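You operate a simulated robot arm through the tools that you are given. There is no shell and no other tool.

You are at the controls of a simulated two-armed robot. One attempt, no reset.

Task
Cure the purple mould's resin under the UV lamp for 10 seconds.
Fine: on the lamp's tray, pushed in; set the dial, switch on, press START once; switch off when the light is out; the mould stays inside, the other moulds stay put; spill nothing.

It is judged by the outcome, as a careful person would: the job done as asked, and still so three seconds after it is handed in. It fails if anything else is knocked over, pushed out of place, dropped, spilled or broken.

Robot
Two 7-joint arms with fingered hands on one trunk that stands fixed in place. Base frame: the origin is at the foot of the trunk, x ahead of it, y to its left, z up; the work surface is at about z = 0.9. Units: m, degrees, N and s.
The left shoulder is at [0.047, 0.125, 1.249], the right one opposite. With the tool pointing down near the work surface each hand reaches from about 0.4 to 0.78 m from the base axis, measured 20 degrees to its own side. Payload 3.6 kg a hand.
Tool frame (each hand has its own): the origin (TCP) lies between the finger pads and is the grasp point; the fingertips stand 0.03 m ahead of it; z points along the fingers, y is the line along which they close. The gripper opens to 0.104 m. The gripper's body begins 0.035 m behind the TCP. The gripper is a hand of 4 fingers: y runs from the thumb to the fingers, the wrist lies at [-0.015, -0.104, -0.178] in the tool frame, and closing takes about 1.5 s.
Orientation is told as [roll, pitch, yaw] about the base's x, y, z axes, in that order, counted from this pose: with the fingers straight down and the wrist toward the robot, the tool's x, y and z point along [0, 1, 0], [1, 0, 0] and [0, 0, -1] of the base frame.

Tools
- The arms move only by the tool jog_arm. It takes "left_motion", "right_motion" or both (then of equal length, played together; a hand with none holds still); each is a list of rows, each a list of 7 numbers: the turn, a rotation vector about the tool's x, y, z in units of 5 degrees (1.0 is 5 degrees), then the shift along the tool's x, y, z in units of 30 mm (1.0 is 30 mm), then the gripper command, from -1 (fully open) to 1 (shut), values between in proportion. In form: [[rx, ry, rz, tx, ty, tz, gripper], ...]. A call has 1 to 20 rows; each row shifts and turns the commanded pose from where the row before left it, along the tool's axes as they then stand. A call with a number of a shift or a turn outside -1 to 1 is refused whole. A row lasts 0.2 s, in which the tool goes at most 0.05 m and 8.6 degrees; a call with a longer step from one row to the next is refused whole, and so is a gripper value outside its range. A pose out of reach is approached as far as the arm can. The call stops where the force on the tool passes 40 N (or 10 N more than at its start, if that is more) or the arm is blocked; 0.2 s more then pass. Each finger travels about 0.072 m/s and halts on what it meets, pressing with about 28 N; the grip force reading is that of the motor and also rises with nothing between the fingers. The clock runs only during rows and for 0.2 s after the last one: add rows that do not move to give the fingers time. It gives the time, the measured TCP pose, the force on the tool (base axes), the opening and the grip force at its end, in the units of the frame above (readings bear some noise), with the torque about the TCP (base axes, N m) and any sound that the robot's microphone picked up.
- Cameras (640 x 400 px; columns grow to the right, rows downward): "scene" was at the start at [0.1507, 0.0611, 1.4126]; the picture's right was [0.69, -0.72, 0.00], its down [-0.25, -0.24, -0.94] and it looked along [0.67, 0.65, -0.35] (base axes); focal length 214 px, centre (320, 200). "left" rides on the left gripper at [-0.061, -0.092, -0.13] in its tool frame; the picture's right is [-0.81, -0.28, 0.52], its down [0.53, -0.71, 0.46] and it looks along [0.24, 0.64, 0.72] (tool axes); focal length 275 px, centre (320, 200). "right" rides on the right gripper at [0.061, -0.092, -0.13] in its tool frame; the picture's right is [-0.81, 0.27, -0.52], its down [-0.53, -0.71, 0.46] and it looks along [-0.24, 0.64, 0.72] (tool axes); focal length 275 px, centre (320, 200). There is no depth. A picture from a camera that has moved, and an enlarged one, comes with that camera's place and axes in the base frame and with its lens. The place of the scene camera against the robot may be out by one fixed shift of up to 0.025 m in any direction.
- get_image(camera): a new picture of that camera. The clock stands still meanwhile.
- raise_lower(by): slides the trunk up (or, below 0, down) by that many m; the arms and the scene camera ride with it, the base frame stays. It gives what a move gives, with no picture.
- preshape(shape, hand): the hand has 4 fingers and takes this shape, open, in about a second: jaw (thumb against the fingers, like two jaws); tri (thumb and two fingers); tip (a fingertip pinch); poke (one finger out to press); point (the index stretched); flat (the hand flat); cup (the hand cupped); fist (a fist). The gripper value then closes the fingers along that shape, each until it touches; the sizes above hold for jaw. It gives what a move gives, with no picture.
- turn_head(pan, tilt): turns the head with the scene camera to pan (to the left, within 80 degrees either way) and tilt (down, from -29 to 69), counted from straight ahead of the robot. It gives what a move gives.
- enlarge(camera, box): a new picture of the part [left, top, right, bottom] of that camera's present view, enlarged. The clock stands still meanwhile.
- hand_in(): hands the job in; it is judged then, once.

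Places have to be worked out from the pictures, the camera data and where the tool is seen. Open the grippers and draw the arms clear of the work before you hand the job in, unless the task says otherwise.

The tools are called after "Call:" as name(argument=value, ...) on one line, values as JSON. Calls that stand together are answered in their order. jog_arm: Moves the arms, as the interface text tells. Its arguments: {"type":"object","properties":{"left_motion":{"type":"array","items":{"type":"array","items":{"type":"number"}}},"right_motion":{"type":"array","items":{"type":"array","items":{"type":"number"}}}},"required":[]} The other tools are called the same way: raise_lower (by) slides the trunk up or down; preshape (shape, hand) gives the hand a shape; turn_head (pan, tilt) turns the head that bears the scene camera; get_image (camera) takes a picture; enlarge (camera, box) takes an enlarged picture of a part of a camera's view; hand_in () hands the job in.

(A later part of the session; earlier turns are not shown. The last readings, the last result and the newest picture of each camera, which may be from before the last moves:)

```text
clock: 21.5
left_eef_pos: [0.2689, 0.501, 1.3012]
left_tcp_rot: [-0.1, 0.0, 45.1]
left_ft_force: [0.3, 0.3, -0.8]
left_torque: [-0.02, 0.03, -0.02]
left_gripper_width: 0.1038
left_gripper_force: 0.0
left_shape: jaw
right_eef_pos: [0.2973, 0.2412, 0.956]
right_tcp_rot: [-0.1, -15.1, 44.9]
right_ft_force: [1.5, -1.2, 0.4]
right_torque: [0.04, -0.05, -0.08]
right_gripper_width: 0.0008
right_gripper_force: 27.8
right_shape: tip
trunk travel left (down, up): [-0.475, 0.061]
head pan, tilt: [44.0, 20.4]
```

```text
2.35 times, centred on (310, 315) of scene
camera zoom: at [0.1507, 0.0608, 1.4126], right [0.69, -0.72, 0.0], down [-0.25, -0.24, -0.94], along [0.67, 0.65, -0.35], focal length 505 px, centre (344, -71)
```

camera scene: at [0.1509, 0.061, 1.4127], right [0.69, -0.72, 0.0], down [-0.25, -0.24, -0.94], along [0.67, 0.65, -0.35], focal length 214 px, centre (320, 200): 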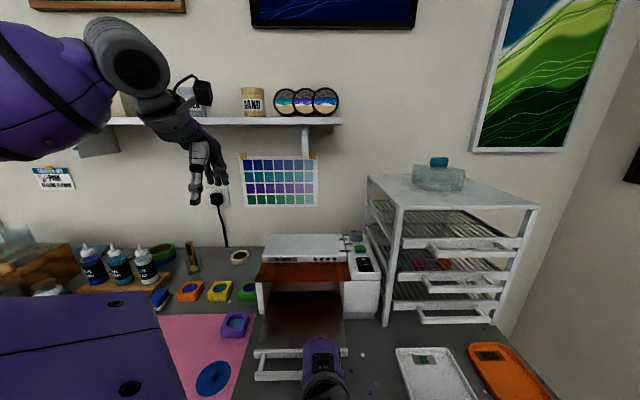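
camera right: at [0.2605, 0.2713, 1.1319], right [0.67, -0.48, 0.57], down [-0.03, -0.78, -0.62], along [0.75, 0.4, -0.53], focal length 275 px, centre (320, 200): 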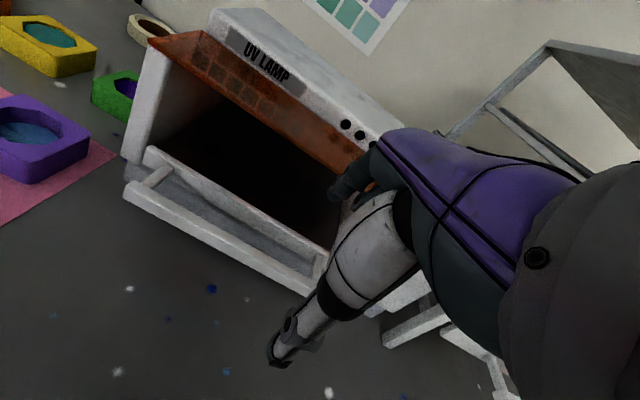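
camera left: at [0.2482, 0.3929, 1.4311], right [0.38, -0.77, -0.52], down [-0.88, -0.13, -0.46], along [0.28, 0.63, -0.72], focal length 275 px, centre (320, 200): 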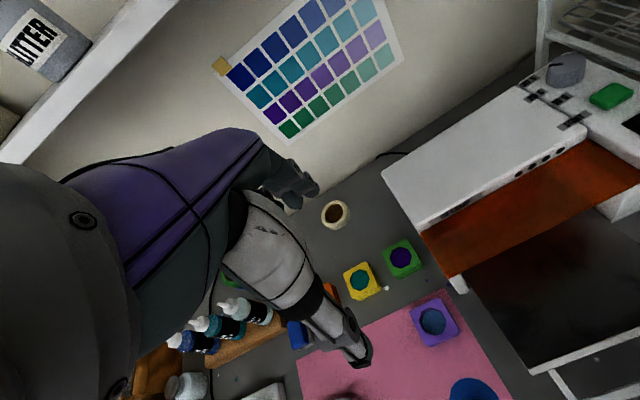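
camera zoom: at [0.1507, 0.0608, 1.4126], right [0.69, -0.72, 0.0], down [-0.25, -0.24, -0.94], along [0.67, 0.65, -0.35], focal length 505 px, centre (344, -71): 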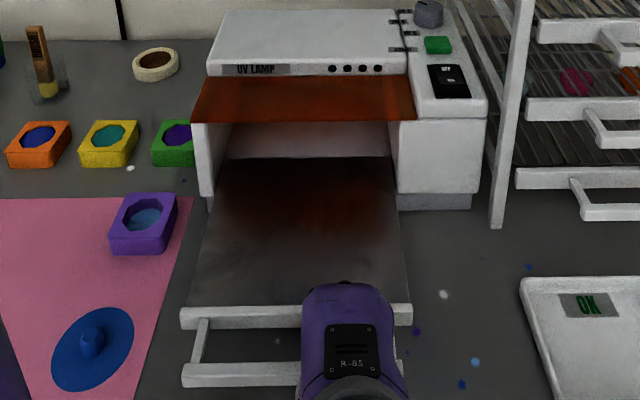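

The tray is out about 138 mm, with plenty of exposed floor. Now I'll release the bar, lift the right hand straight back out and retract that arm to the right.

Call:
jog_arm(right_motion=[[0, 0, 0, 0, 0, 0, 0.4], [0, 0, 0, 0, 0, 0, 0.3], [0, 0, 0, 0, 0, 0, 0.3], [0, 0, 0, 0, 0, 0, 0.3], [0, 0, 0, 0, 0, -0.5, 0.3], [0, 0, 0, 0, 0, -1, 0.3], [0, 0, 0, 0, 0, -1, 0.3], [0, 0, 0, 0, 0, -1, 0.3], [0, 0, 0, -0.675, -0.204, -0.717, 0.3], [0, 0, 0, -0.675, -0.204, -0.717, 0.3], [0, 0, 0, -0.675, -0.204, -0.717, 0.3], [0, 0, 0, -0.675, -0.204, -0.717, 0.3], [0, 0, 0, -0.675, -0.204, -0.717, 0.3], [0, 0, 0, -0.675, -0.204, -0.717, 0.3], [0, 0, 0, -0.675, -0.204, -0.717, 0.3], [0, 0, 0, -0.675, -0.204, -0.717, 0.3], [0, 0, 0, -0.675, -0.204, -0.717, 0.3], [0, 0, 0, -0.675, -0.204, -0.717, 0.3], [0, 0, 0, -0.675, -0.204, -0.717, 0.3], [0, 0, 0, -0.675, -0.204, -0.717, 0.3]])

Call:
get_image(camera="scene")

Call:
get_image(camera="right")

```text
clock: 23.4
left_eef_pos: [0.2694, 0.5006, 1.3022]
left_tcp_rot: [0.0, 0.0, 45.1]
left_ft_force: [0.5, 0.0, 0.1]
left_torque: [0.02, 0.0, -0.04]
left_gripper_width: 0.104
left_gripper_force: 0.1
left_shape: jaw
right_eef_pos: [0.2893, 0.1753, 0.9967]
right_tcp_rot: [-7.1, -8.5, 45.4]
right_ft_force: [0.4, 0.5, 0.6]
right_torque: [0.01, -0.01, -0.04]
right_gripper_width: 0.0361
right_gripper_force: 0.0
right_shape: tip
trunk travel left (down, up): [-0.475, 0.061]
head pan, tilt: [44.0, 20.4]
stopped in row 9 (right hand): the arm was blocked; the commanded pose is now the measured one
```

```text
taken
camera scene: at [0.1508, 0.0608, 1.4126], right [0.69, -0.72, 0.0], down [-0.25, -0.24, -0.94], along [0.67, 0.65, -0.35], focal length 214 px, centre (320, 200)
```

scene: 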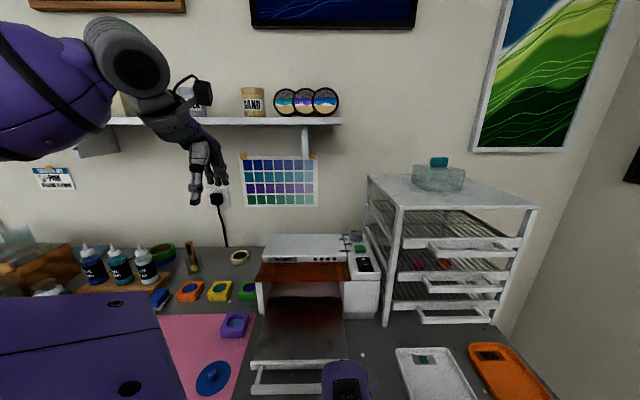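

```text
taken
camera right: at [0.1572, 0.1532, 1.1051], right [0.65, -0.39, 0.65], down [-0.04, -0.87, -0.49], along [0.76, 0.29, -0.58], focal length 275 px, centre (320, 200)
```

right: 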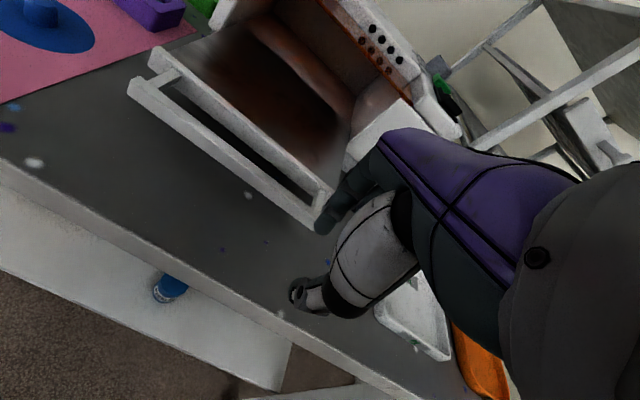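

The right arm was blocked on its way up, probably folded near the torso, and the hand now sits in front and right of the bar with the tray unmoved. I'll ease it right and forward with some lift to unfold it.

Call:
jog_arm(right_motion=[[0, 0, 0, -0.7, 0, -0.3, 0.3], [0, 0, 0, -0.7, 0, -0.4, 0.3], [0, 0, 0, -0.7, 0.1, -0.5, 0.3], [0, 0, 0, -0.7, 0.1, -0.5, 0.3], [0, 0, 0, -0.7, 0.1, -0.5, 0.3]])

Call:
get_image(camera="scene")

```text
clock: 24.6
left_eef_pos: [0.2696, 0.5006, 1.3025]
left_tcp_rot: [0.0, 0.0, 45.1]
left_ft_force: [0.0, 0.2, -0.8]
left_torque: [0.0, 0.02, -0.02]
left_gripper_width: 0.1039
left_gripper_force: 0.0
left_shape: jaw
right_eef_pos: [0.3551, 0.1069, 1.0773]
right_tcp_rot: [-6.9, -8.7, 45.4]
right_ft_force: [0.1, -0.3, 0.3]
right_torque: [-0.01, -0.01, -0.01]
right_gripper_width: 0.0361
right_gripper_force: 0.1
right_shape: tip
trunk travel left (down, up): [-0.475, 0.061]
head pan, tilt: [44.0, 20.4]
```

```text
taken
camera scene: at [0.151, 0.061, 1.4126], right [0.69, -0.72, 0.0], down [-0.25, -0.24, -0.94], along [0.67, 0.65, -0.35], focal length 214 px, centre (320, 200)
```

scene: 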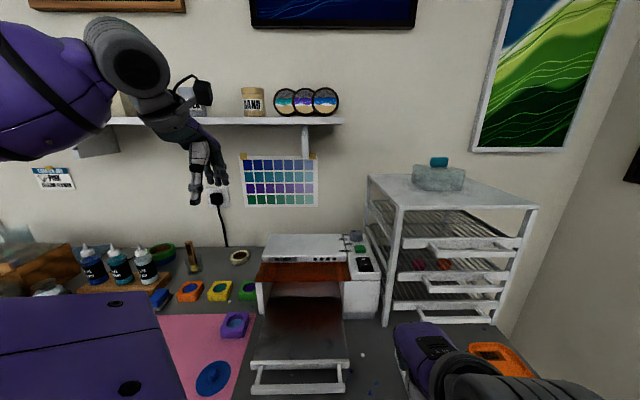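

The right arm is clear now. I'll move it further right and up while lowering the left hand to about z=1.05 above the purple mould for a closer look.

Call:
jog_arm(left_motion=[[0, 0, 0, 0, 0, 0.9, -1], [0, 0, 0, 0, 0, 0.9, -1], [0, 0, 0, 0, 0, 0.9, -1], [0, 0, 0, 0, 0, 0.9, -1], [0, 0, 0, 0, 0.1, 0.9, -1], [0, 0, 0, 0, 0, 0.9, -1], [0, 0, 0, 0, 0, 0.9, -1], [0, 0, 0, 0, 0, 0.9, -1]], right_motion=[[0, 0, 0, -0.5, 0, -0.6, 0.3], [0, 0, 0, -0.5, 0, -0.6, 0.3], [0, 0, 0, -0.5, 0, -0.6, 0.3], [0, 0, 0, -0.5, 0, -0.6, 0.3], [0, 0, 0, -0.5, 0, -0.6, 0.3], [0, 0, 0, -0.5, 0, -0.6, 0.3], [0, 0, 0, -0.5, 0, -0.6, 0.3], [0, 0, 0, -0.5, 0, -0.6, 0.3]])

Call:
get_image(camera="left")

Call:
get_image(camera="scene")

```text
clock: 26.4
left_eef_pos: [0.2724, 0.5045, 1.085]
left_tcp_rot: [-0.1, 0.0, 45.0]
left_ft_force: [0.9, -0.1, -0.8]
left_torque: [0.01, -0.04, 0.0]
left_gripper_width: 0.104
left_gripper_force: 0.2
left_shape: jaw
right_eef_pos: [0.4668, 0.0634, 1.1512]
right_tcp_rot: [-7.0, -8.7, 45.4]
right_ft_force: [0.2, 0.2, 0.1]
right_torque: [0.01, 0.02, -0.02]
right_gripper_width: 0.0366
right_gripper_force: 0.0
right_shape: tip
right hand out of reach, approached as far as the arm can: row 2, 3, 4, 5, 6, 7, 8
trunk travel left (down, up): [-0.475, 0.061]
head pan, tilt: [44.0, 20.4]
```

```text
taken
camera left: at [0.2509, 0.3956, 1.2146], right [0.38, -0.77, -0.52], down [-0.88, -0.13, -0.46], along [0.28, 0.63, -0.73], focal length 275 px, centre (320, 200)
```

left: 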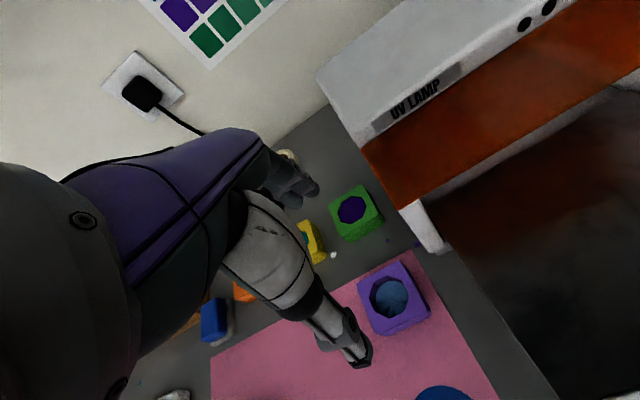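

```text
taken
camera scene: at [0.1511, 0.0613, 1.4125], right [0.69, -0.72, 0.0], down [-0.25, -0.24, -0.94], along [0.67, 0.65, -0.35], focal length 214 px, centre (320, 200)
```

scene: 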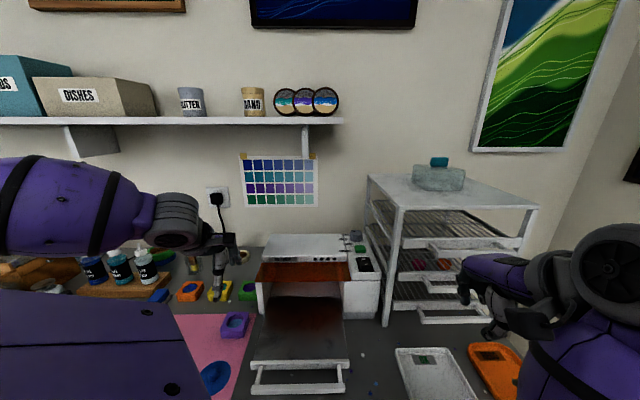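

The mould is visible beneath the left hand. I'll enlarge it to refine its centre and orientation.

Call:
enlarge(camera="left", box=[300, 170, 460, 390])

Call:
enlarge(camera="scene", box=[170, 250, 270, 350])

```text
1.82 times, centred on (380, 280) of left
camera zoom: at [0.2509, 0.3956, 1.2146], right [0.38, -0.77, -0.52], down [-0.88, -0.13, -0.46], along [0.28, 0.63, -0.73], focal length 500 px, centre (211, 54)
```

zoom: 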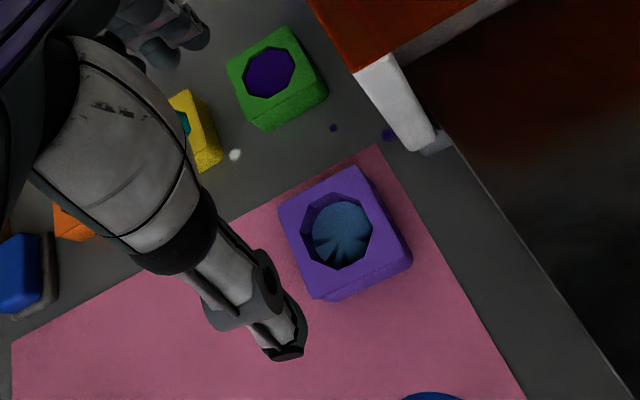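

```text
4.00 times, centred on (220, 300) of scene
camera zoom: at [0.1511, 0.0613, 1.4125], right [0.69, -0.72, 0.0], down [-0.25, -0.24, -0.94], along [0.67, 0.65, -0.35], focal length 858 px, centre (720, -200)
```

zoom: 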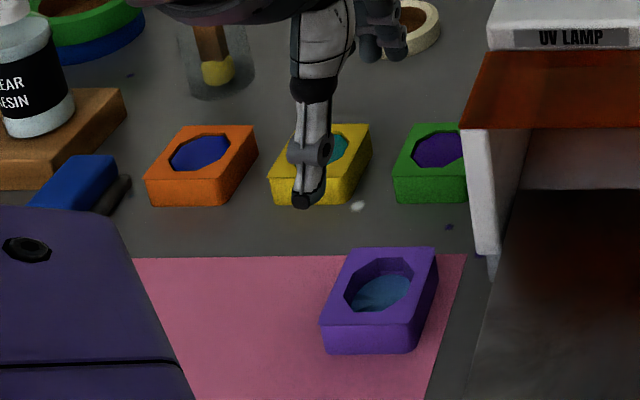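

The mould is about 52 mm square, centred near (0.2725, 0.503) and aligned with the hand. I'll narrow the fingers to about 80 mm opening and go down to z≈0.955 to check clearances.

Call:
jog_arm(left_motion=[[0, 0, 0, 0, -0.05, 0.5, -0.54], [0, 0, 0, 0, 0, 0.7, -0.54], [0, 0, 0, 0, 0, 0.8, -0.54], [0, 0, 0, 0, 0, 0.8, -0.54], [0, 0, 0, 0, 0, 0.8, -0.54], [0, 0, 0, 0, 0, 0.7, -0.54]])

Call:
enlarge(camera="left", box=[200, 130, 500, 400])

Call:
enlarge(camera="scene", box=[170, 250, 270, 350])

```text
clock: 27.8
left_eef_pos: [0.271, 0.5027, 0.9586]
left_tcp_rot: [0.0, 0.0, 45.1]
left_ft_force: [0.6, -0.2, -0.1]
left_torque: [0.03, -0.02, 0.02]
left_gripper_width: 0.0803
left_gripper_force: 0.0
left_shape: jaw
right_eef_pos: [0.4669, 0.0628, 1.1513]
right_tcp_rot: [-6.9, -8.8, 45.4]
right_ft_force: [-0.7, -0.2, 0.1]
right_torque: [0.0, 0.02, -0.02]
right_gripper_width: 0.0361
right_gripper_force: 0.2
right_shape: tip
trunk travel left (down, up): [-0.475, 0.061]
head pan, tilt: [44.0, 20.4]
```

```text
1.48 times, centred on (350, 265) of left
camera zoom: at [0.2495, 0.3948, 1.0866], right [0.38, -0.77, -0.52], down [-0.88, -0.13, -0.46], along [0.28, 0.63, -0.72], focal length 408 px, centre (276, 104)
```

zoom: 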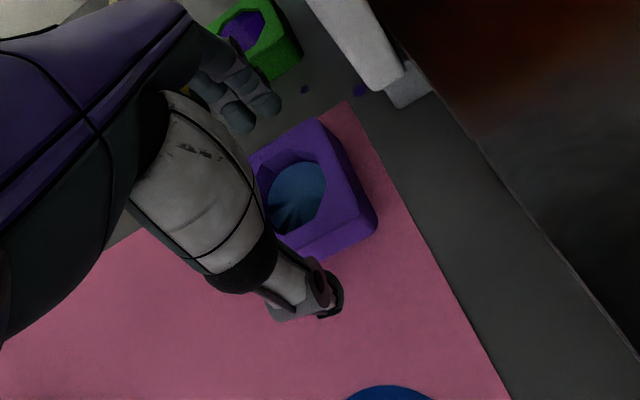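

```text
4.00 times, centred on (220, 300) of scene
camera zoom: at [0.1509, 0.0613, 1.4126], right [0.69, -0.72, 0.0], down [-0.25, -0.24, -0.94], along [0.67, 0.65, -0.35], focal length 858 px, centre (720, -200)
```

zoom: 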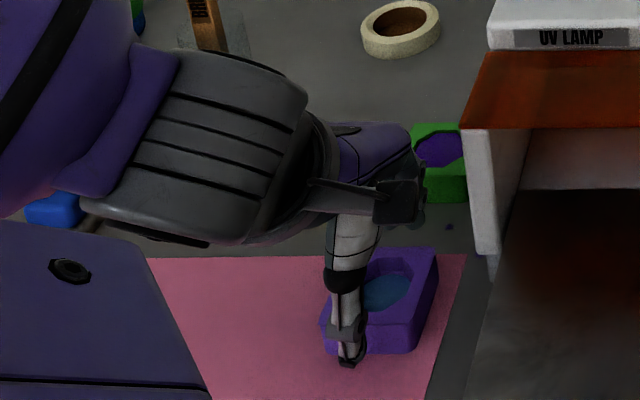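

The thumb sits about 10–14 mm left of the mould's centre line. I'll shift right 8 mm, lower to z≈0.937 and then close gently on the sides.

Call:
jog_arm(left_motion=[[0, 0, 0, -0.27, 0, 0, -0.54], [0, 0, 0, 0, 0, 0.35, -0.54], [0, 0, 0, 0, 0, 0.35, -0.54], [0, 0, 0, 0, 0, 0, -0.54]])

Call:
enlarge(camera="left", box=[200, 130, 500, 400])

Call:
enlarge(camera="scene", box=[170, 250, 270, 350])

```text
clock: 28.8
left_eef_pos: [0.2761, 0.4969, 0.936]
left_tcp_rot: [0.0, 0.1, 45.0]
left_ft_force: [-0.2, 0.0, -0.6]
left_torque: [-0.02, 0.0, 0.01]
left_gripper_width: 0.0805
left_gripper_force: 0.1
left_shape: jaw
right_eef_pos: [0.4658, 0.0643, 1.1519]
right_tcp_rot: [-7.0, -8.8, 45.5]
right_ft_force: [0.3, -0.4, 0.0]
right_torque: [-0.01, -0.03, -0.02]
right_gripper_width: 0.0361
right_gripper_force: 0.0
right_shape: tip
trunk travel left (down, up): [-0.475, 0.061]
head pan, tilt: [44.0, 20.4]
```

```text
1.48 times, centred on (350, 265) of left
camera zoom: at [0.255, 0.3889, 1.0652], right [0.38, -0.77, -0.52], down [-0.88, -0.13, -0.46], along [0.28, 0.63, -0.72], focal length 408 px, centre (276, 104)
```

zoom: 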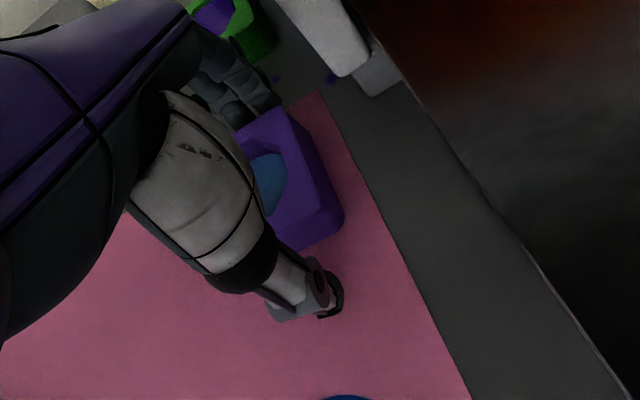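

```text
4.00 times, centred on (220, 300) of scene
camera zoom: at [0.1505, 0.061, 1.4126], right [0.69, -0.72, 0.0], down [-0.25, -0.24, -0.94], along [0.67, 0.65, -0.35], focal length 858 px, centre (720, -200)
```

zoom: 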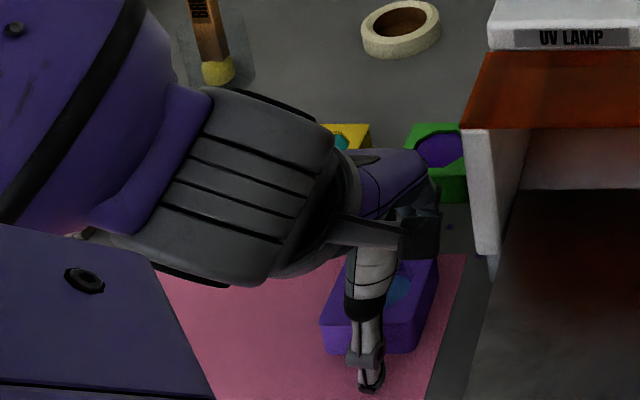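

The thumb is centred on the front face and the fingers are behind the mould. Now I'll close on it.

Call:
jog_arm(left_motion=[[0, 0, 0, 0, 0, 0, -0.3], [0, 0, 0, 0, 0, 0, -0.1], [0, 0, 0, 0, 0, 0, 0.1], [0, 0, 0, 0, 0, 0, 0.3], [0, 0, 0, 0, 0, 0, 0.3], [0, 0, 0, 0, 0, 0, 0.3]])

Call:
enlarge(camera="left", box=[200, 130, 500, 400])

Call:
enlarge(camera="scene", box=[170, 250, 270, 350])

```text
clock: 30.2
left_eef_pos: [0.2765, 0.4972, 0.9354]
left_tcp_rot: [0.0, 0.0, 45.0]
left_ft_force: [0.4, 1.1, 0.8]
left_torque: [-0.01, 0.0, 0.01]
left_gripper_width: 0.0517
left_gripper_force: 28.1
left_shape: jaw
right_eef_pos: [0.4668, 0.0629, 1.1505]
right_tcp_rot: [-6.9, -8.8, 45.4]
right_ft_force: [-0.6, 0.2, -0.1]
right_torque: [-0.02, 0.01, 0.01]
right_gripper_width: 0.036
right_gripper_force: 0.0
right_shape: tip
trunk travel left (down, up): [-0.475, 0.061]
head pan, tilt: [44.0, 20.4]
```

```text
1.48 times, centred on (350, 265) of left
camera zoom: at [0.2551, 0.389, 1.0652], right [0.38, -0.77, -0.52], down [-0.88, -0.13, -0.46], along [0.28, 0.63, -0.72], focal length 408 px, centre (276, 104)
```

zoom: 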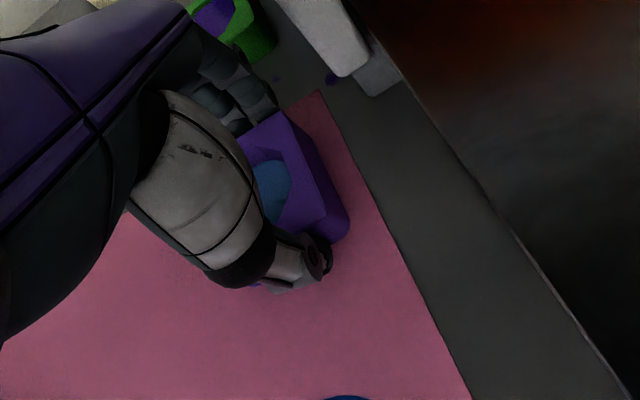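

```text
4.00 times, centred on (220, 300) of scene
camera zoom: at [0.1507, 0.0611, 1.4126], right [0.69, -0.72, 0.0], down [-0.25, -0.24, -0.94], along [0.67, 0.65, -0.35], focal length 858 px, centre (720, -200)
```

zoom: 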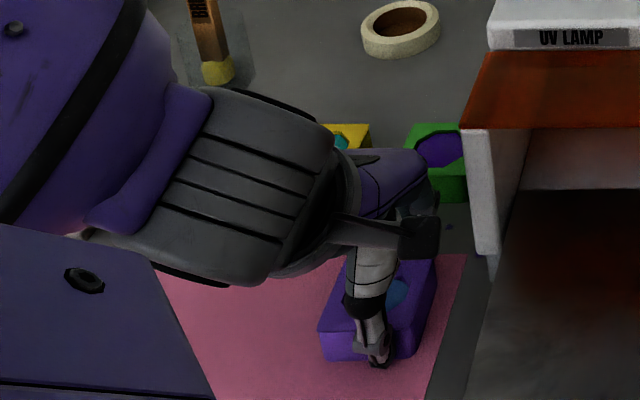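

I have a firm grip at 51.7 mm. I'll lift slowly and smoothly by 90 mm, keeping it level.

Call:
jog_arm(left_motion=[[0, 0, 0, 0, 0, -0.05, 0.3], [0, 0, 0, 0, 0, -0.15, 0.3], [0, 0, 0, 0, 0, -0.25, 0.3], [0, 0, 0, 0, 0, -0.3, 0.3], [0, 0, 0, 0, 0, -0.3, 0.3], [0, 0, 0, 0, 0, -0.3, 0.3], [0, 0, 0, 0, 0, -0.3, 0.3], [0, 0, 0, 0, 0, -0.3, 0.3], [0, 0, 0, 0, 0, -0.3, 0.3], [0, 0, 0, 0, 0, -0.3, 0.3], [0, 0, 0, 0, 0, -0.25, 0.3], [0, 0, 0, 0, 0, -0.15, 0.3], [0, 0, 0, 0, 0, -0.05, 0.3], [0, 0, 0, 0, 0, 0, 0.3]])

Call:
enlarge(camera="left", box=[200, 130, 500, 400])

Call:
enlarge(camera="scene", box=[180, 210, 380, 400])

```text
clock: 33.2
left_eef_pos: [0.2759, 0.4961, 1.026]
left_tcp_rot: [0.0, 0.0, 45.0]
left_ft_force: [0.5, 0.8, -0.9]
left_torque: [0.02, 0.0, 0.01]
left_gripper_width: 0.0519
left_gripper_force: 27.5
left_shape: jaw
right_eef_pos: [0.4665, 0.0644, 1.1518]
right_tcp_rot: [-7.0, -8.8, 45.4]
right_ft_force: [0.3, 0.2, 0.1]
right_torque: [-0.01, 0.0, -0.01]
right_gripper_width: 0.0364
right_gripper_force: 0.1
right_shape: tip
trunk travel left (down, up): [-0.475, 0.061]
head pan, tilt: [44.0, 20.4]
```

```text
1.48 times, centred on (350, 265) of left
camera zoom: at [0.2552, 0.3882, 1.1552], right [0.38, -0.77, -0.52], down [-0.88, -0.13, -0.46], along [0.28, 0.63, -0.72], focal length 408 px, centre (276, 104)
```

zoom: 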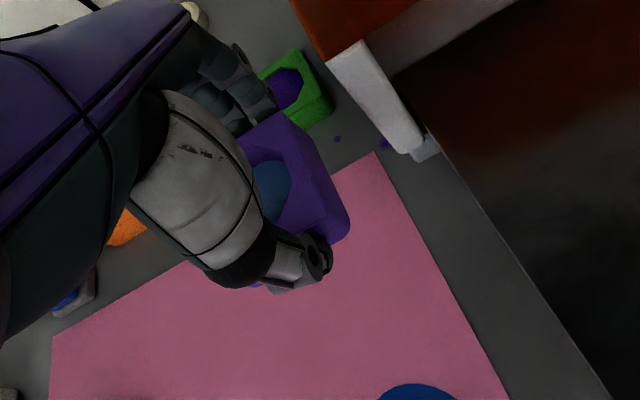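

```text
2.11 times, centred on (280, 305) of scene
camera zoom: at [0.1507, 0.0611, 1.4126], right [0.69, -0.72, 0.0], down [-0.25, -0.24, -0.94], along [0.67, 0.65, -0.35], focal length 452 px, centre (404, -21)
```

zoom: 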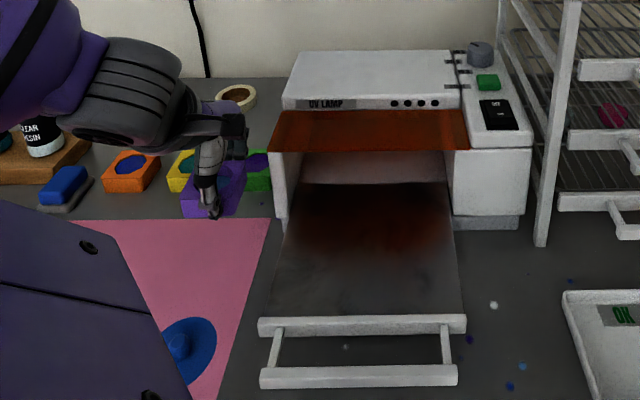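

The mould is lifted and level. Now I'll carry it back 46 mm and then right 156 mm, to sit above the exposed tray.

Call:
jog_arm(left_motion=[[0, 0, 0, 0, -0.1, 0, 0.3], [0, 0, 0, 0, -0.25, 0, 0.3], [0, 0, 0, 0, -0.35, 0, 0.3], [0, 0, 0, 0, -0.35, 0, 0.3], [0, 0, 0, -0.05, -0.3, 0, 0.3], [0, 0, 0, -0.15, -0.18, 0, 0.3], [0, 0, 0, -0.25, 0, 0, 0.3], [0, 0, 0, -0.4, 0, 0, 0.3], [0, 0, 0, -0.45, 0, 0, 0.3], [0, 0, 0, -0.45, 0, 0, 0.3], [0, 0, 0, -0.45, 0, 0, 0.3], [0, 0, 0, -0.45, 0, 0, 0.3], [0, 0, 0, -0.45, 0, 0, 0.3], [0, 0, 0, -0.45, 0, 0, 0.3], [0, 0, 0, -0.45, 0, 0, 0.3], [0, 0, 0, -0.45, 0, 0, 0.3], [0, 0, 0, -0.35, 0, 0, 0.3], [0, 0, 0, -0.25, 0, 0, 0.3], [0, 0, 0, -0.15, 0, 0, 0.3], [0, 0, 0, 0, 0, 0, 0.3]])

Call:
get_image(camera="left")

Call:
enlarge(camera="scene", box=[180, 210, 380, 400])

Call:
get_image(camera="right")

```text
clock: 35.8
left_eef_pos: [0.2959, 0.4315, 1.0241]
left_tcp_rot: [1.6, -0.1, 46.9]
left_ft_force: [-26.1, 16.8, 7.3]
left_torque: [0.15, -0.62, 1.67]
left_gripper_width: 0.0518
left_gripper_force: 27.3
left_shape: jaw
left hand out of reach, approached as far as the arm can: row 6, 8, 10
right_eef_pos: [0.4632, 0.0648, 1.1516]
right_tcp_rot: [-7.2, -8.8, 45.4]
right_ft_force: [0.4, -0.4, 0.2]
right_torque: [-0.01, 0.03, -0.01]
right_gripper_width: 0.0364
right_gripper_force: 0.1
right_shape: tip
trunk travel left (down, up): [-0.475, 0.061]
head pan, tilt: [44.0, 20.4]
stopped in row 12 (left hand): the force on the tool passed its limit at 46 N (the readings are from after the stop); the commanded pose is now the measured one
```

```text
taken
camera left: at [0.2796, 0.3203, 1.1508], right [0.4, -0.74, -0.54], down [-0.88, -0.15, -0.44], along [0.25, 0.65, -0.72], focal length 275 px, centre (320, 200)
```

left: 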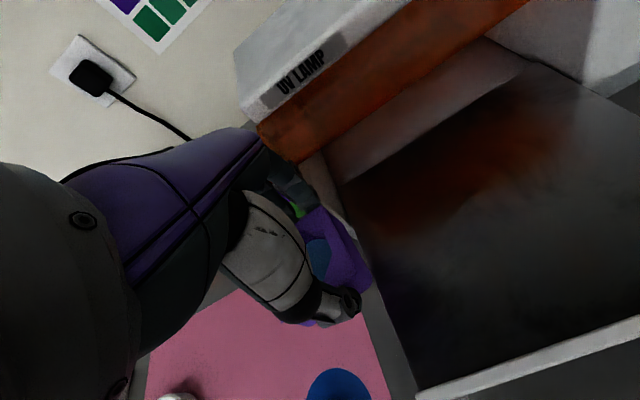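

```text
2.11 times, centred on (280, 305) of scene
camera zoom: at [0.1479, 0.0615, 1.4129], right [0.69, -0.72, 0.0], down [-0.25, -0.24, -0.94], along [0.67, 0.65, -0.35], focal length 452 px, centre (404, -21)
```

zoom: 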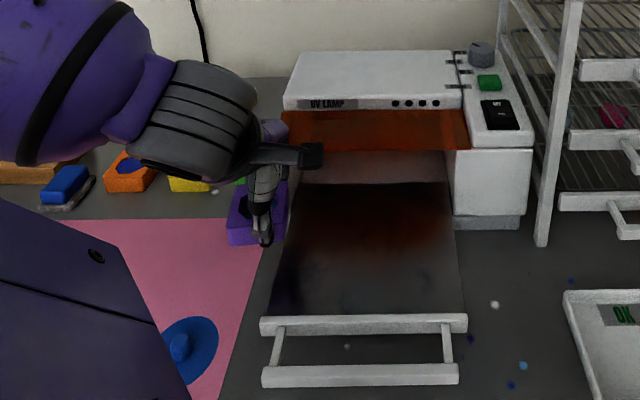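

```text
taken
camera right: at [0.3321, 0.0411, 1.2588], right [0.65, -0.39, 0.65], down [-0.04, -0.87, -0.49], along [0.76, 0.3, -0.58], focal length 275 px, centre (320, 200)
```

right: 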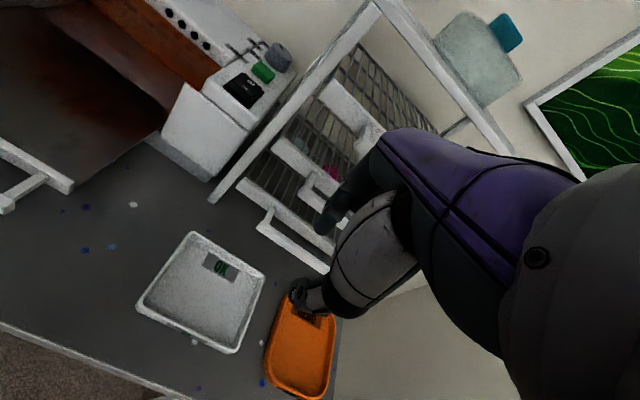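

The hand touched the lamp's left front corner, pushed at 46 N, and the arm couldn't get far enough back there. I'll back off left gently, straighten the slight twist and check the lamp and mould.

Call:
jog_arm(left_motion=[[0, 0, 0, 0.15, 0, 0, 0.3], [0, 0, 0, 0.25, 0, 0, 0.3], [0, 0, 0, 0.25, 0, 0, 0.3], [0, -0.1, 0.1, 0.2, 0, 0, 0.3], [0, -0.1, 0.14, 0.1, 0, 0, 0.3], [0, -0.12, 0.14, 0, 0, 0, 0.3], [0, 0, 0, 0, 0, 0, 0.3]])

Call:
get_image(camera="left")

Call:
enlarge(camera="scene", box=[180, 210, 380, 400])

```text
clock: 37.4
left_eef_pos: [0.2794, 0.4472, 1.0247]
left_tcp_rot: [-0.6, 0.0, 44.2]
left_ft_force: [-0.6, 0.4, -0.4]
left_torque: [-0.03, 0.01, -0.03]
left_gripper_width: 0.0514
left_gripper_force: 28.4
left_shape: jaw
right_eef_pos: [0.467, 0.0638, 1.1497]
right_tcp_rot: [-7.1, -8.8, 45.4]
right_ft_force: [-0.5, -0.5, -0.5]
right_torque: [0.0, -0.01, 0.0]
right_gripper_width: 0.0364
right_gripper_force: 0.0
right_shape: tip
trunk travel left (down, up): [-0.475, 0.061]
head pan, tilt: [44.0, 20.4]
```

```text
taken
camera left: at [0.2555, 0.3399, 1.1535], right [0.37, -0.78, -0.51], down [-0.88, -0.12, -0.46], along [0.3, 0.62, -0.73], focal length 275 px, centre (320, 200)
```

left: 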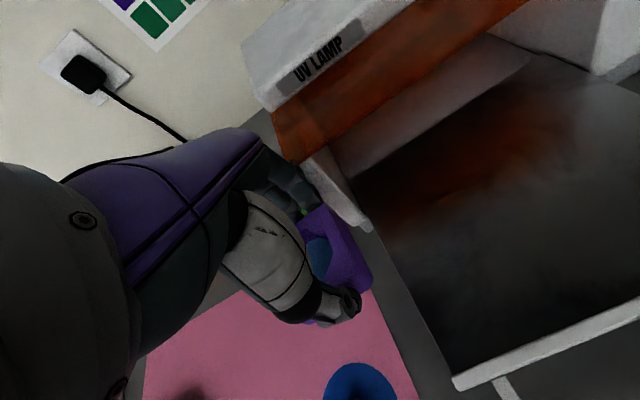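

```text
2.11 times, centred on (280, 305) of scene
camera zoom: at [0.1508, 0.0611, 1.4126], right [0.69, -0.72, 0.0], down [-0.25, -0.24, -0.94], along [0.67, 0.65, -0.35], focal length 452 px, centre (404, -21)
```

zoom: 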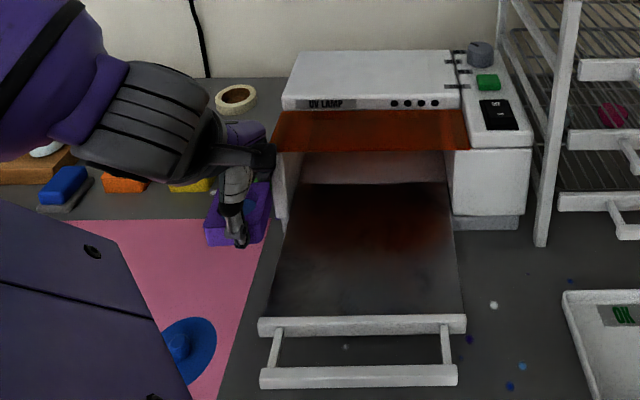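

The lamp and tray haven't moved, and the mould is still held level. I'll lift about 105 mm so the crossing passes above the visor.

Call:
jog_arm(left_motion=[[0, 0.04, -0.05, 0, 0, -0.1, 0.3], [0, 0.04, -0.05, 0, 0, -0.25, 0.3], [0, 0.04, -0.06, 0, 0, -0.4, 0.3], [0, 0, 0, 0, 0, -0.4, 0.3], [0, 0, 0, 0, 0, -0.4, 0.3], [0, 0, 0, 0, 0, -0.4, 0.3], [0, 0, 0, 0, 0, -0.4, 0.3], [0, 0, 0, 0, 0, -0.4, 0.3], [0, 0, 0, 0, 0, -0.4, 0.3], [0, 0, 0, 0, 0, -0.25, 0.3], [0, 0, 0, 0, 0, -0.1, 0.3], [0, 0, 0, 0, 0, 0, 0.3]])

```text
clock: 40.0
left_eef_pos: [0.2782, 0.4472, 1.1286]
left_tcp_rot: [-0.1, -0.1, 45.0]
left_ft_force: [-0.2, -0.6, -1.4]
left_torque: [0.01, 0.04, -0.01]
left_gripper_width: 0.052
left_gripper_force: 28.2
left_shape: jaw
right_eef_pos: [0.4667, 0.0637, 1.1512]
right_tcp_rot: [-7.0, -8.8, 45.4]
right_ft_force: [-0.3, 0.0, 0.0]
right_torque: [0.01, 0.0, 0.03]
right_gripper_width: 0.0361
right_gripper_force: 0.0
right_shape: tip
trunk travel left (down, up): [-0.475, 0.061]
head pan, tilt: [44.0, 20.4]
```

It's level at z=1.129. Now I'll cross right about 134 mm and slightly back.

Call:
jog_arm(left_motion=[[0, 0, 0, -0.1, 0, 0, 0.3], [0, 0, 0, -0.25, 0, 0, 0.3], [0, 0, 0, -0.4, -0.05, 0, 0.3], [0, 0, 0, -0.45, -0.05, 0, 0.3], [0, 0, 0, -0.45, -0.05, 0, 0.3], [0, 0, 0, -0.45, -0.05, 0, 0.3], [0, 0, 0, -0.45, -0.05, 0, 0.3], [0, 0, 0, -0.45, -0.05, 0, 0.3], [0, 0, 0, -0.45, -0.05, 0, 0.3], [0, 0, 0, -0.45, -0.05, 0, 0.3], [0, 0, 0, -0.3, -0.05, 0, 0.3], [0, 0, 0, -0.2, 0, 0, 0.3], [0, 0, 0, -0.05, 0, 0, 0.3], [0, 0, 0, 0, 0, 0, 0.3]])

Call:
get_image(camera="left")

Call:
enlarge(camera="scene", box=[180, 210, 420, 400])

```text
clock: 43.0
left_eef_pos: [0.3642, 0.3426, 1.1298]
left_tcp_rot: [0.0, -0.1, 45.0]
left_ft_force: [-0.2, 0.7, -0.3]
left_torque: [0.02, 0.04, 0.01]
left_gripper_width: 0.0517
left_gripper_force: 27.6
left_shape: jaw
right_eef_pos: [0.4656, 0.0632, 1.1509]
right_tcp_rot: [-7.0, -8.8, 45.4]
right_ft_force: [1.0, 0.0, -0.6]
right_torque: [0.0, 0.03, -0.05]
right_gripper_width: 0.0363
right_gripper_force: 0.0
right_shape: tip
trunk travel left (down, up): [-0.475, 0.061]
head pan, tilt: [44.0, 20.4]
```

```text
taken
camera left: at [0.3425, 0.2347, 1.2582], right [0.38, -0.77, -0.52], down [-0.88, -0.13, -0.46], along [0.29, 0.63, -0.72], focal length 275 px, centre (320, 200)
```

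left: 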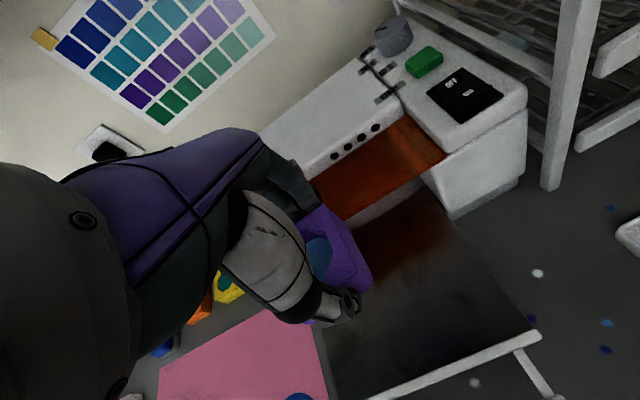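

```text
2.11 times, centred on (300, 305) of scene
camera zoom: at [0.1508, 0.0611, 1.4126], right [0.69, -0.72, 0.0], down [-0.25, -0.24, -0.94], along [0.67, 0.65, -0.35], focal length 452 px, centre (362, -21)
```

zoom: 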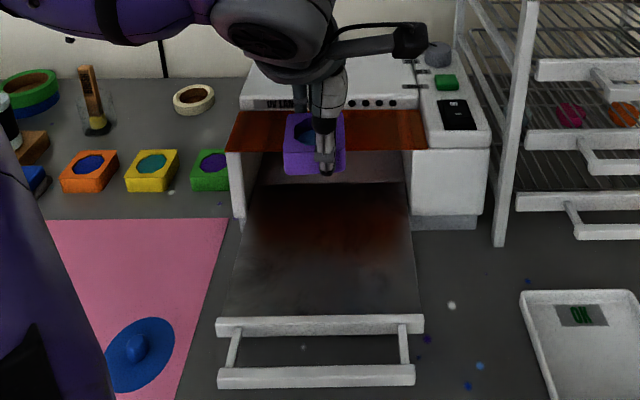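

The mould is over the exposed tray at depth ≈0.50, short of the visor edge at ≈0.56. I'll descend 135 mm smoothly, then check.

Call:
jog_arm(left_motion=[[0, 0, 0, 0, 0, 0.1, 0.3], [0, 0, 0, 0, 0, 0.25, 0.3], [0, 0, 0, 0, 0, 0.4, 0.3], [0, 0, 0, 0, 0, 0.4, 0.3], [0, 0, 0, 0, 0, 0.4, 0.3], [0, 0, 0, 0, 0, 0.4, 0.3], [0, 0, 0, 0, 0, 0.4, 0.3], [0, 0, 0, 0, 0, 0.4, 0.3], [0, 0, 0, 0, 0, 0.4, 0.3], [0, 0, 0, 0, 0, 0.4, 0.3], [0, 0, 0, 0, 0, 0.4, 0.3], [0, 0, 0, 0, 0, 0.3, 0.3], [0, 0, 0, 0, 0, 0.2, 0.3], [0, 0, 0, 0, 0, 0.1, 0.3], [0, 0, 0, 0, 0, 0, 0.3]])

Call:
get_image(camera="left")

Call:
enlarge(camera="scene", box=[230, 240, 370, 370])

Call:
get_image(camera="right")

```text
clock: 46.2
left_eef_pos: [0.3646, 0.3425, 0.9916]
left_tcp_rot: [-0.1, -0.1, 45.0]
left_ft_force: [0.4, 0.2, -0.7]
left_torque: [0.03, 0.0, 0.01]
left_gripper_width: 0.0515
left_gripper_force: 27.8
left_shape: jaw
right_eef_pos: [0.4654, 0.0644, 1.152]
right_tcp_rot: [-7.1, -8.7, 45.4]
right_ft_force: [0.6, 0.4, 0.2]
right_torque: [-0.01, -0.04, 0.01]
right_gripper_width: 0.0362
right_gripper_force: 0.0
right_shape: tip
trunk travel left (down, up): [-0.475, 0.061]
head pan, tilt: [44.0, 20.4]
```

```text
taken
camera left: at [0.3429, 0.2349, 1.1216], right [0.38, -0.77, -0.52], down [-0.88, -0.13, -0.46], along [0.29, 0.63, -0.72], focal length 275 px, centre (320, 200)
```

left: 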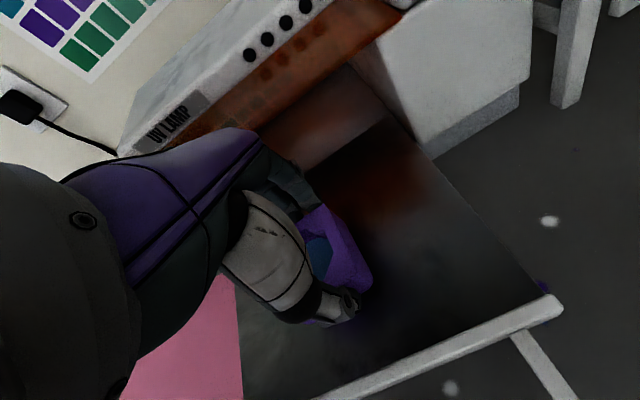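

```text
3.08 times, centred on (300, 305) of scene
camera zoom: at [0.1507, 0.0611, 1.4126], right [0.69, -0.72, 0.0], down [-0.25, -0.24, -0.94], along [0.67, 0.65, -0.35], focal length 660 px, centre (382, -123)
```

zoom: 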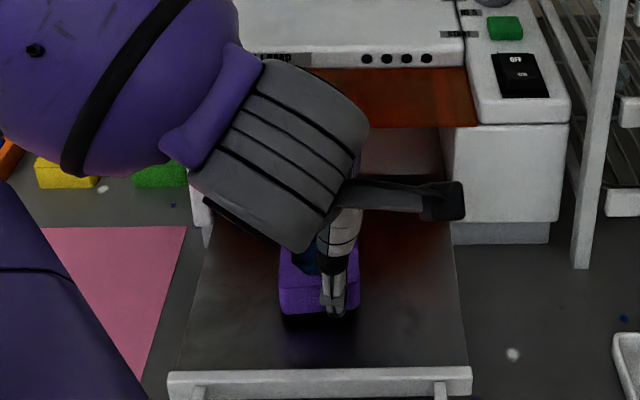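

```text
taken
camera right: at [0.3345, 0.0407, 1.2581], right [0.65, -0.39, 0.65], down [-0.04, -0.87, -0.49], along [0.76, 0.3, -0.58], focal length 275 px, centre (320, 200)
```

right: 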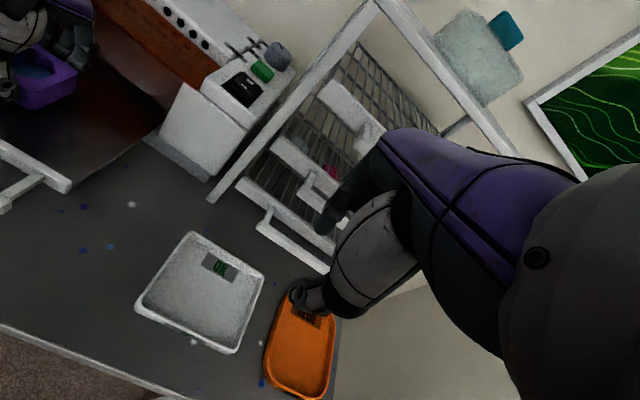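

There's good room in front of the lip, so I'll shift 15 mm further from the visor and lower in small steps until contact.

Call:
jog_arm(left_motion=[[0, 0, 0, 0, -0.1, 0, 0.3], [0, 0, 0, 0, -0.2, 0.1, 0.3], [0, 0, 0, 0, -0.15, 0.15, 0.3], [0, 0, 0, 0, -0.05, 0.15, 0.3], [0, 0, 0, 0, 0, 0.1, 0.3], [0, 0, 0, 0, 0, 0, 0.3]])

Call:
enlarge(camera="scene", box=[250, 280, 350, 370])

Call:
enlarge(camera="right", box=[0, 0, 160, 120])

```text
clock: 47.6
left_eef_pos: [0.3529, 0.3315, 0.9814]
left_tcp_rot: [-0.3, -0.7, 44.9]
left_ft_force: [-3.3, 3.1, 36.6]
left_torque: [0.07, 0.18, 0.03]
left_gripper_width: 0.0528
left_gripper_force: 27.8
left_shape: jaw
right_eef_pos: [0.4637, 0.0627, 1.1523]
right_tcp_rot: [-7.1, -8.8, 45.4]
right_ft_force: [0.7, 0.2, -0.2]
right_torque: [0.0, -0.02, -0.02]
right_gripper_width: 0.0363
right_gripper_force: 0.1
right_shape: tip
trunk travel left (down, up): [-0.475, 0.061]
head pan, tilt: [44.0, 20.4]
```

```text
4.44 times, centred on (300, 325) of scene
camera zoom: at [0.1481, 0.0598, 1.4133], right [0.69, -0.72, 0.0], down [-0.25, -0.24, -0.94], along [0.67, 0.65, -0.35], focal length 953 px, centre (409, -356)
```

zoom: 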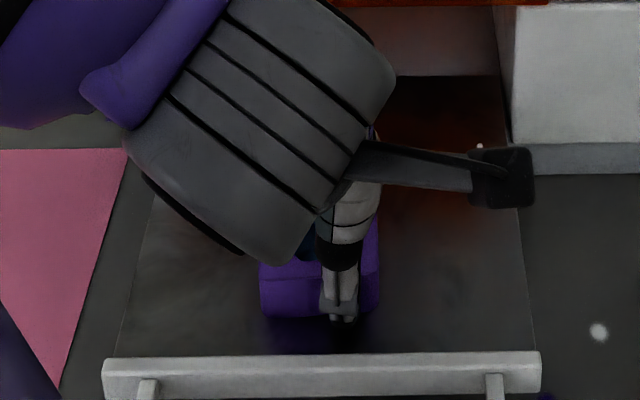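

```text
3.33 times, centred on (80, 60) of right
camera zoom: at [0.3322, 0.0396, 1.2593], right [0.65, -0.39, 0.65], down [-0.04, -0.87, -0.49], along [0.76, 0.3, -0.58], focal length 918 px, centre (1120, 667)
```

zoom: 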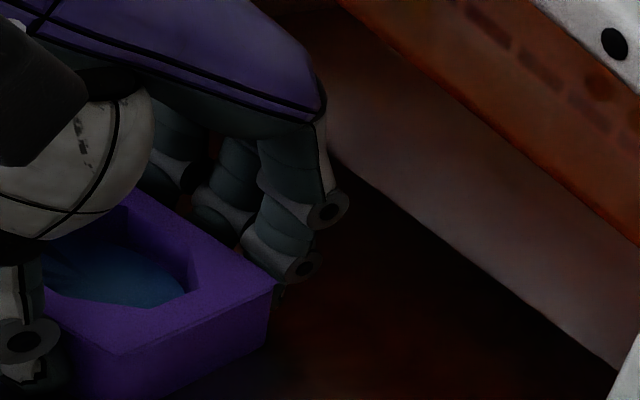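

Contact with the tray floor reads 36 N, so the mould is seated with the floor at about z=0.948. I'll ease up 3–4 mm to relieve the load and check.

Call:
jog_arm(left_motion=[[0, 0, 0, 0, 0, -0.07, 0.3], [0, 0, 0, 0, 0, -0.06, 0.3], [0, 0, 0, 0, 0, 0, 0.3]])

```text
clock: 48.4
left_eef_pos: [0.3533, 0.3311, 0.9812]
left_tcp_rot: [-0.1, 0.0, 45.0]
left_ft_force: [-0.2, -0.3, 19.0]
left_torque: [0.08, 0.0, -0.03]
left_gripper_width: 0.053
left_gripper_force: 28.1
left_shape: jaw
right_eef_pos: [0.4655, 0.0625, 1.1518]
right_tcp_rot: [-7.0, -8.8, 45.4]
right_ft_force: [-0.8, 0.1, 1.4]
right_torque: [0.02, -0.02, 0.02]
right_gripper_width: 0.0362
right_gripper_force: 0.0
right_shape: tip
trunk travel left (down, up): [-0.475, 0.061]
head pan, tilt: [44.0, 20.4]
```

The force is still 19 N. I'll ease up another 3 mm, then open the fingers gradually.

Call:
jog_arm(left_motion=[[0, 0, 0, 0, 0, -0.05, 0.3], [0, 0, 0, 0, 0, -0.04, 0.3], [0, 0, 0, 0, 0, 0, 0.3], [0, 0, 0, 0, 0, 0, 0.0], [0, 0, 0, 0, 0, 0, -0.08], [0, 0, 0, 0, 0, 0, -0.16], [0, 0, 0, 0, 0, 0, -0.3], [0, 0, 0, 0, 0, 0, -0.35], [0, 0, 0, 0, 0, 0, -0.35]])

Call:
enlarge(camera="scene", box=[250, 280, 350, 370])

Call:
enlarge(camera="right", box=[0, 0, 160, 120])

Call:
enlarge(camera="left", box=[200, 130, 500, 400])

```text
clock: 50.4
left_eef_pos: [0.3535, 0.3322, 0.9837]
left_tcp_rot: [-0.1, -0.1, 45.0]
left_ft_force: [0.4, 0.2, -0.2]
left_torque: [-0.02, -0.01, 0.0]
left_gripper_width: 0.07
left_gripper_force: 0.0
left_shape: jaw
right_eef_pos: [0.4667, 0.0639, 1.15]
right_tcp_rot: [-7.1, -8.8, 45.5]
right_ft_force: [-0.2, 0.0, 0.0]
right_torque: [-0.04, 0.01, -0.01]
right_gripper_width: 0.0364
right_gripper_force: 0.0
right_shape: tip
trunk travel left (down, up): [-0.475, 0.061]
head pan, tilt: [44.0, 20.4]
```

```text
4.44 times, centred on (300, 325) of scene
camera zoom: at [0.1507, 0.0611, 1.4126], right [0.69, -0.72, 0.0], down [-0.25, -0.24, -0.94], along [0.67, 0.65, -0.35], focal length 953 px, centre (409, -356)
```

zoom: 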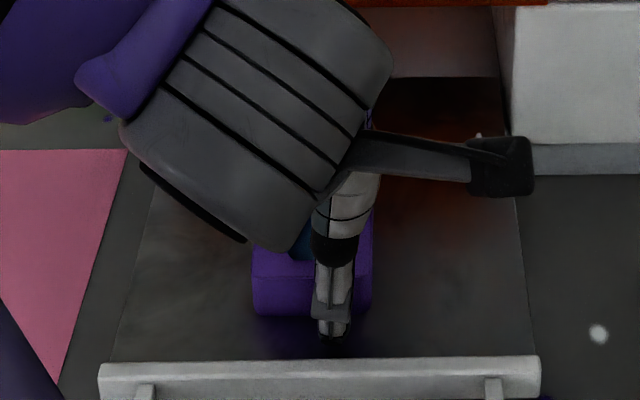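

```text
3.33 times, centred on (80, 60) of right
camera zoom: at [0.3345, 0.0407, 1.2581], right [0.65, -0.39, 0.65], down [-0.04, -0.87, -0.49], along [0.76, 0.3, -0.58], focal length 918 px, centre (1120, 667)
```

zoom: 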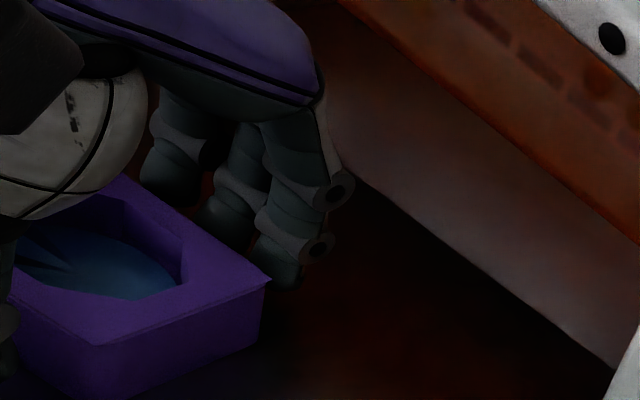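

```text
1.48 times, centred on (350, 265) of left
camera zoom: at [0.3324, 0.2245, 1.1132], right [0.38, -0.77, -0.52], down [-0.88, -0.13, -0.46], along [0.29, 0.63, -0.72], focal length 408 px, centre (276, 104)
```

zoom: 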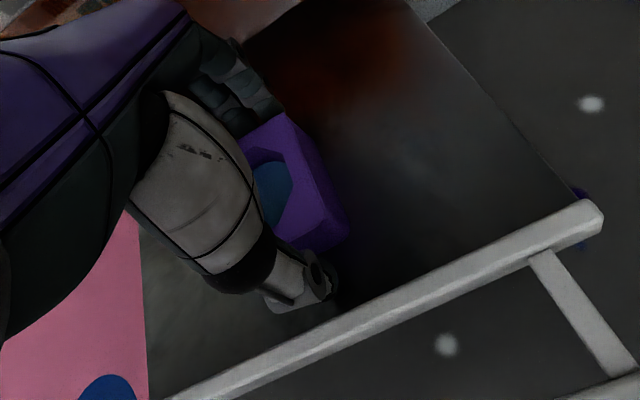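

The mould sits level on the tray with its resin intact and the fingers clear. I'll lift the left hand straight up, then move it forward above the lamp out of the way.

Call:
jog_arm(left_motion=[[0, 0, 0, 0, 0, -0.15, -0.35], [0, 0, 0, 0, 0, -0.25, -0.35], [0, 0, 0, 0, 0, -0.4, -0.35], [0, 0, 0, 0, 0, -0.5, -0.35], [0, 0, 0, 0, 0, -0.7, -0.35], [0, 0, 0, 0, 0, -0.9, -0.35], [0, 0, 0, 0, 0, -1, -0.35], [0, 0, 0, 0, 0, -1, -0.35], [0, 0, 0, 0, 0, -1, -0.35], [0, 0, 0, 0, 0, -1, -0.35], [0, 0, 0, 0, 0, -1, -0.35], [0, 0, 0, 0, 0, -1, -0.35], [0, 0, 0, 0, 0.8, 0, -0.35], [0, 0, 0, 0, 0.8, 0, -0.35], [0, 0, 0, 0, 0.8, 0, -0.35], [0, 0, 0, 0, 0.8, 0, -0.35]])

Call:
get_image(camera="scene")

Call:
get_image(camera="left")

```text
clock: 53.8
left_eef_pos: [0.4273, 0.4023, 1.2496]
left_tcp_rot: [-0.2, 0.0, 44.9]
left_ft_force: [-0.6, 1.3, -0.3]
left_torque: [0.0, -0.02, -0.02]
left_gripper_width: 0.0698
left_gripper_force: 0.0
left_shape: jaw
left hand out of reach, approached as far as the arm can: row 5
right_eef_pos: [0.4662, 0.0633, 1.1507]
right_tcp_rot: [-7.0, -8.8, 45.4]
right_ft_force: [-0.3, -0.6, 0.4]
right_torque: [0.0, -0.02, 0.02]
right_gripper_width: 0.0363
right_gripper_force: 0.1
right_shape: tip
trunk travel left (down, up): [-0.475, 0.061]
head pan, tilt: [44.0, 20.4]
```

```text
taken
camera scene: at [0.1511, 0.0612, 1.4125], right [0.69, -0.72, 0.0], down [-0.25, -0.24, -0.94], along [0.67, 0.65, -0.35], focal length 214 px, centre (320, 200)
```

scene: 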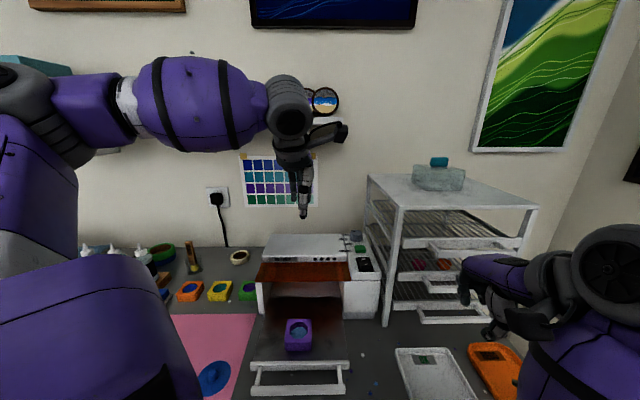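

```text
taken
camera left: at [0.4051, 0.2941, 1.3788], right [0.38, -0.77, -0.52], down [-0.88, -0.13, -0.46], along [0.29, 0.63, -0.72], focal length 275 px, centre (320, 200)
```

left: 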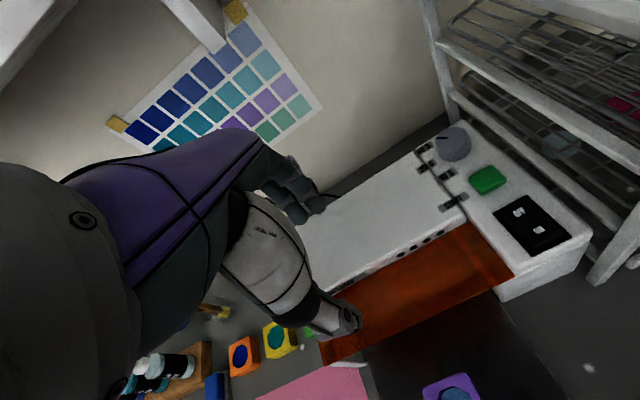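

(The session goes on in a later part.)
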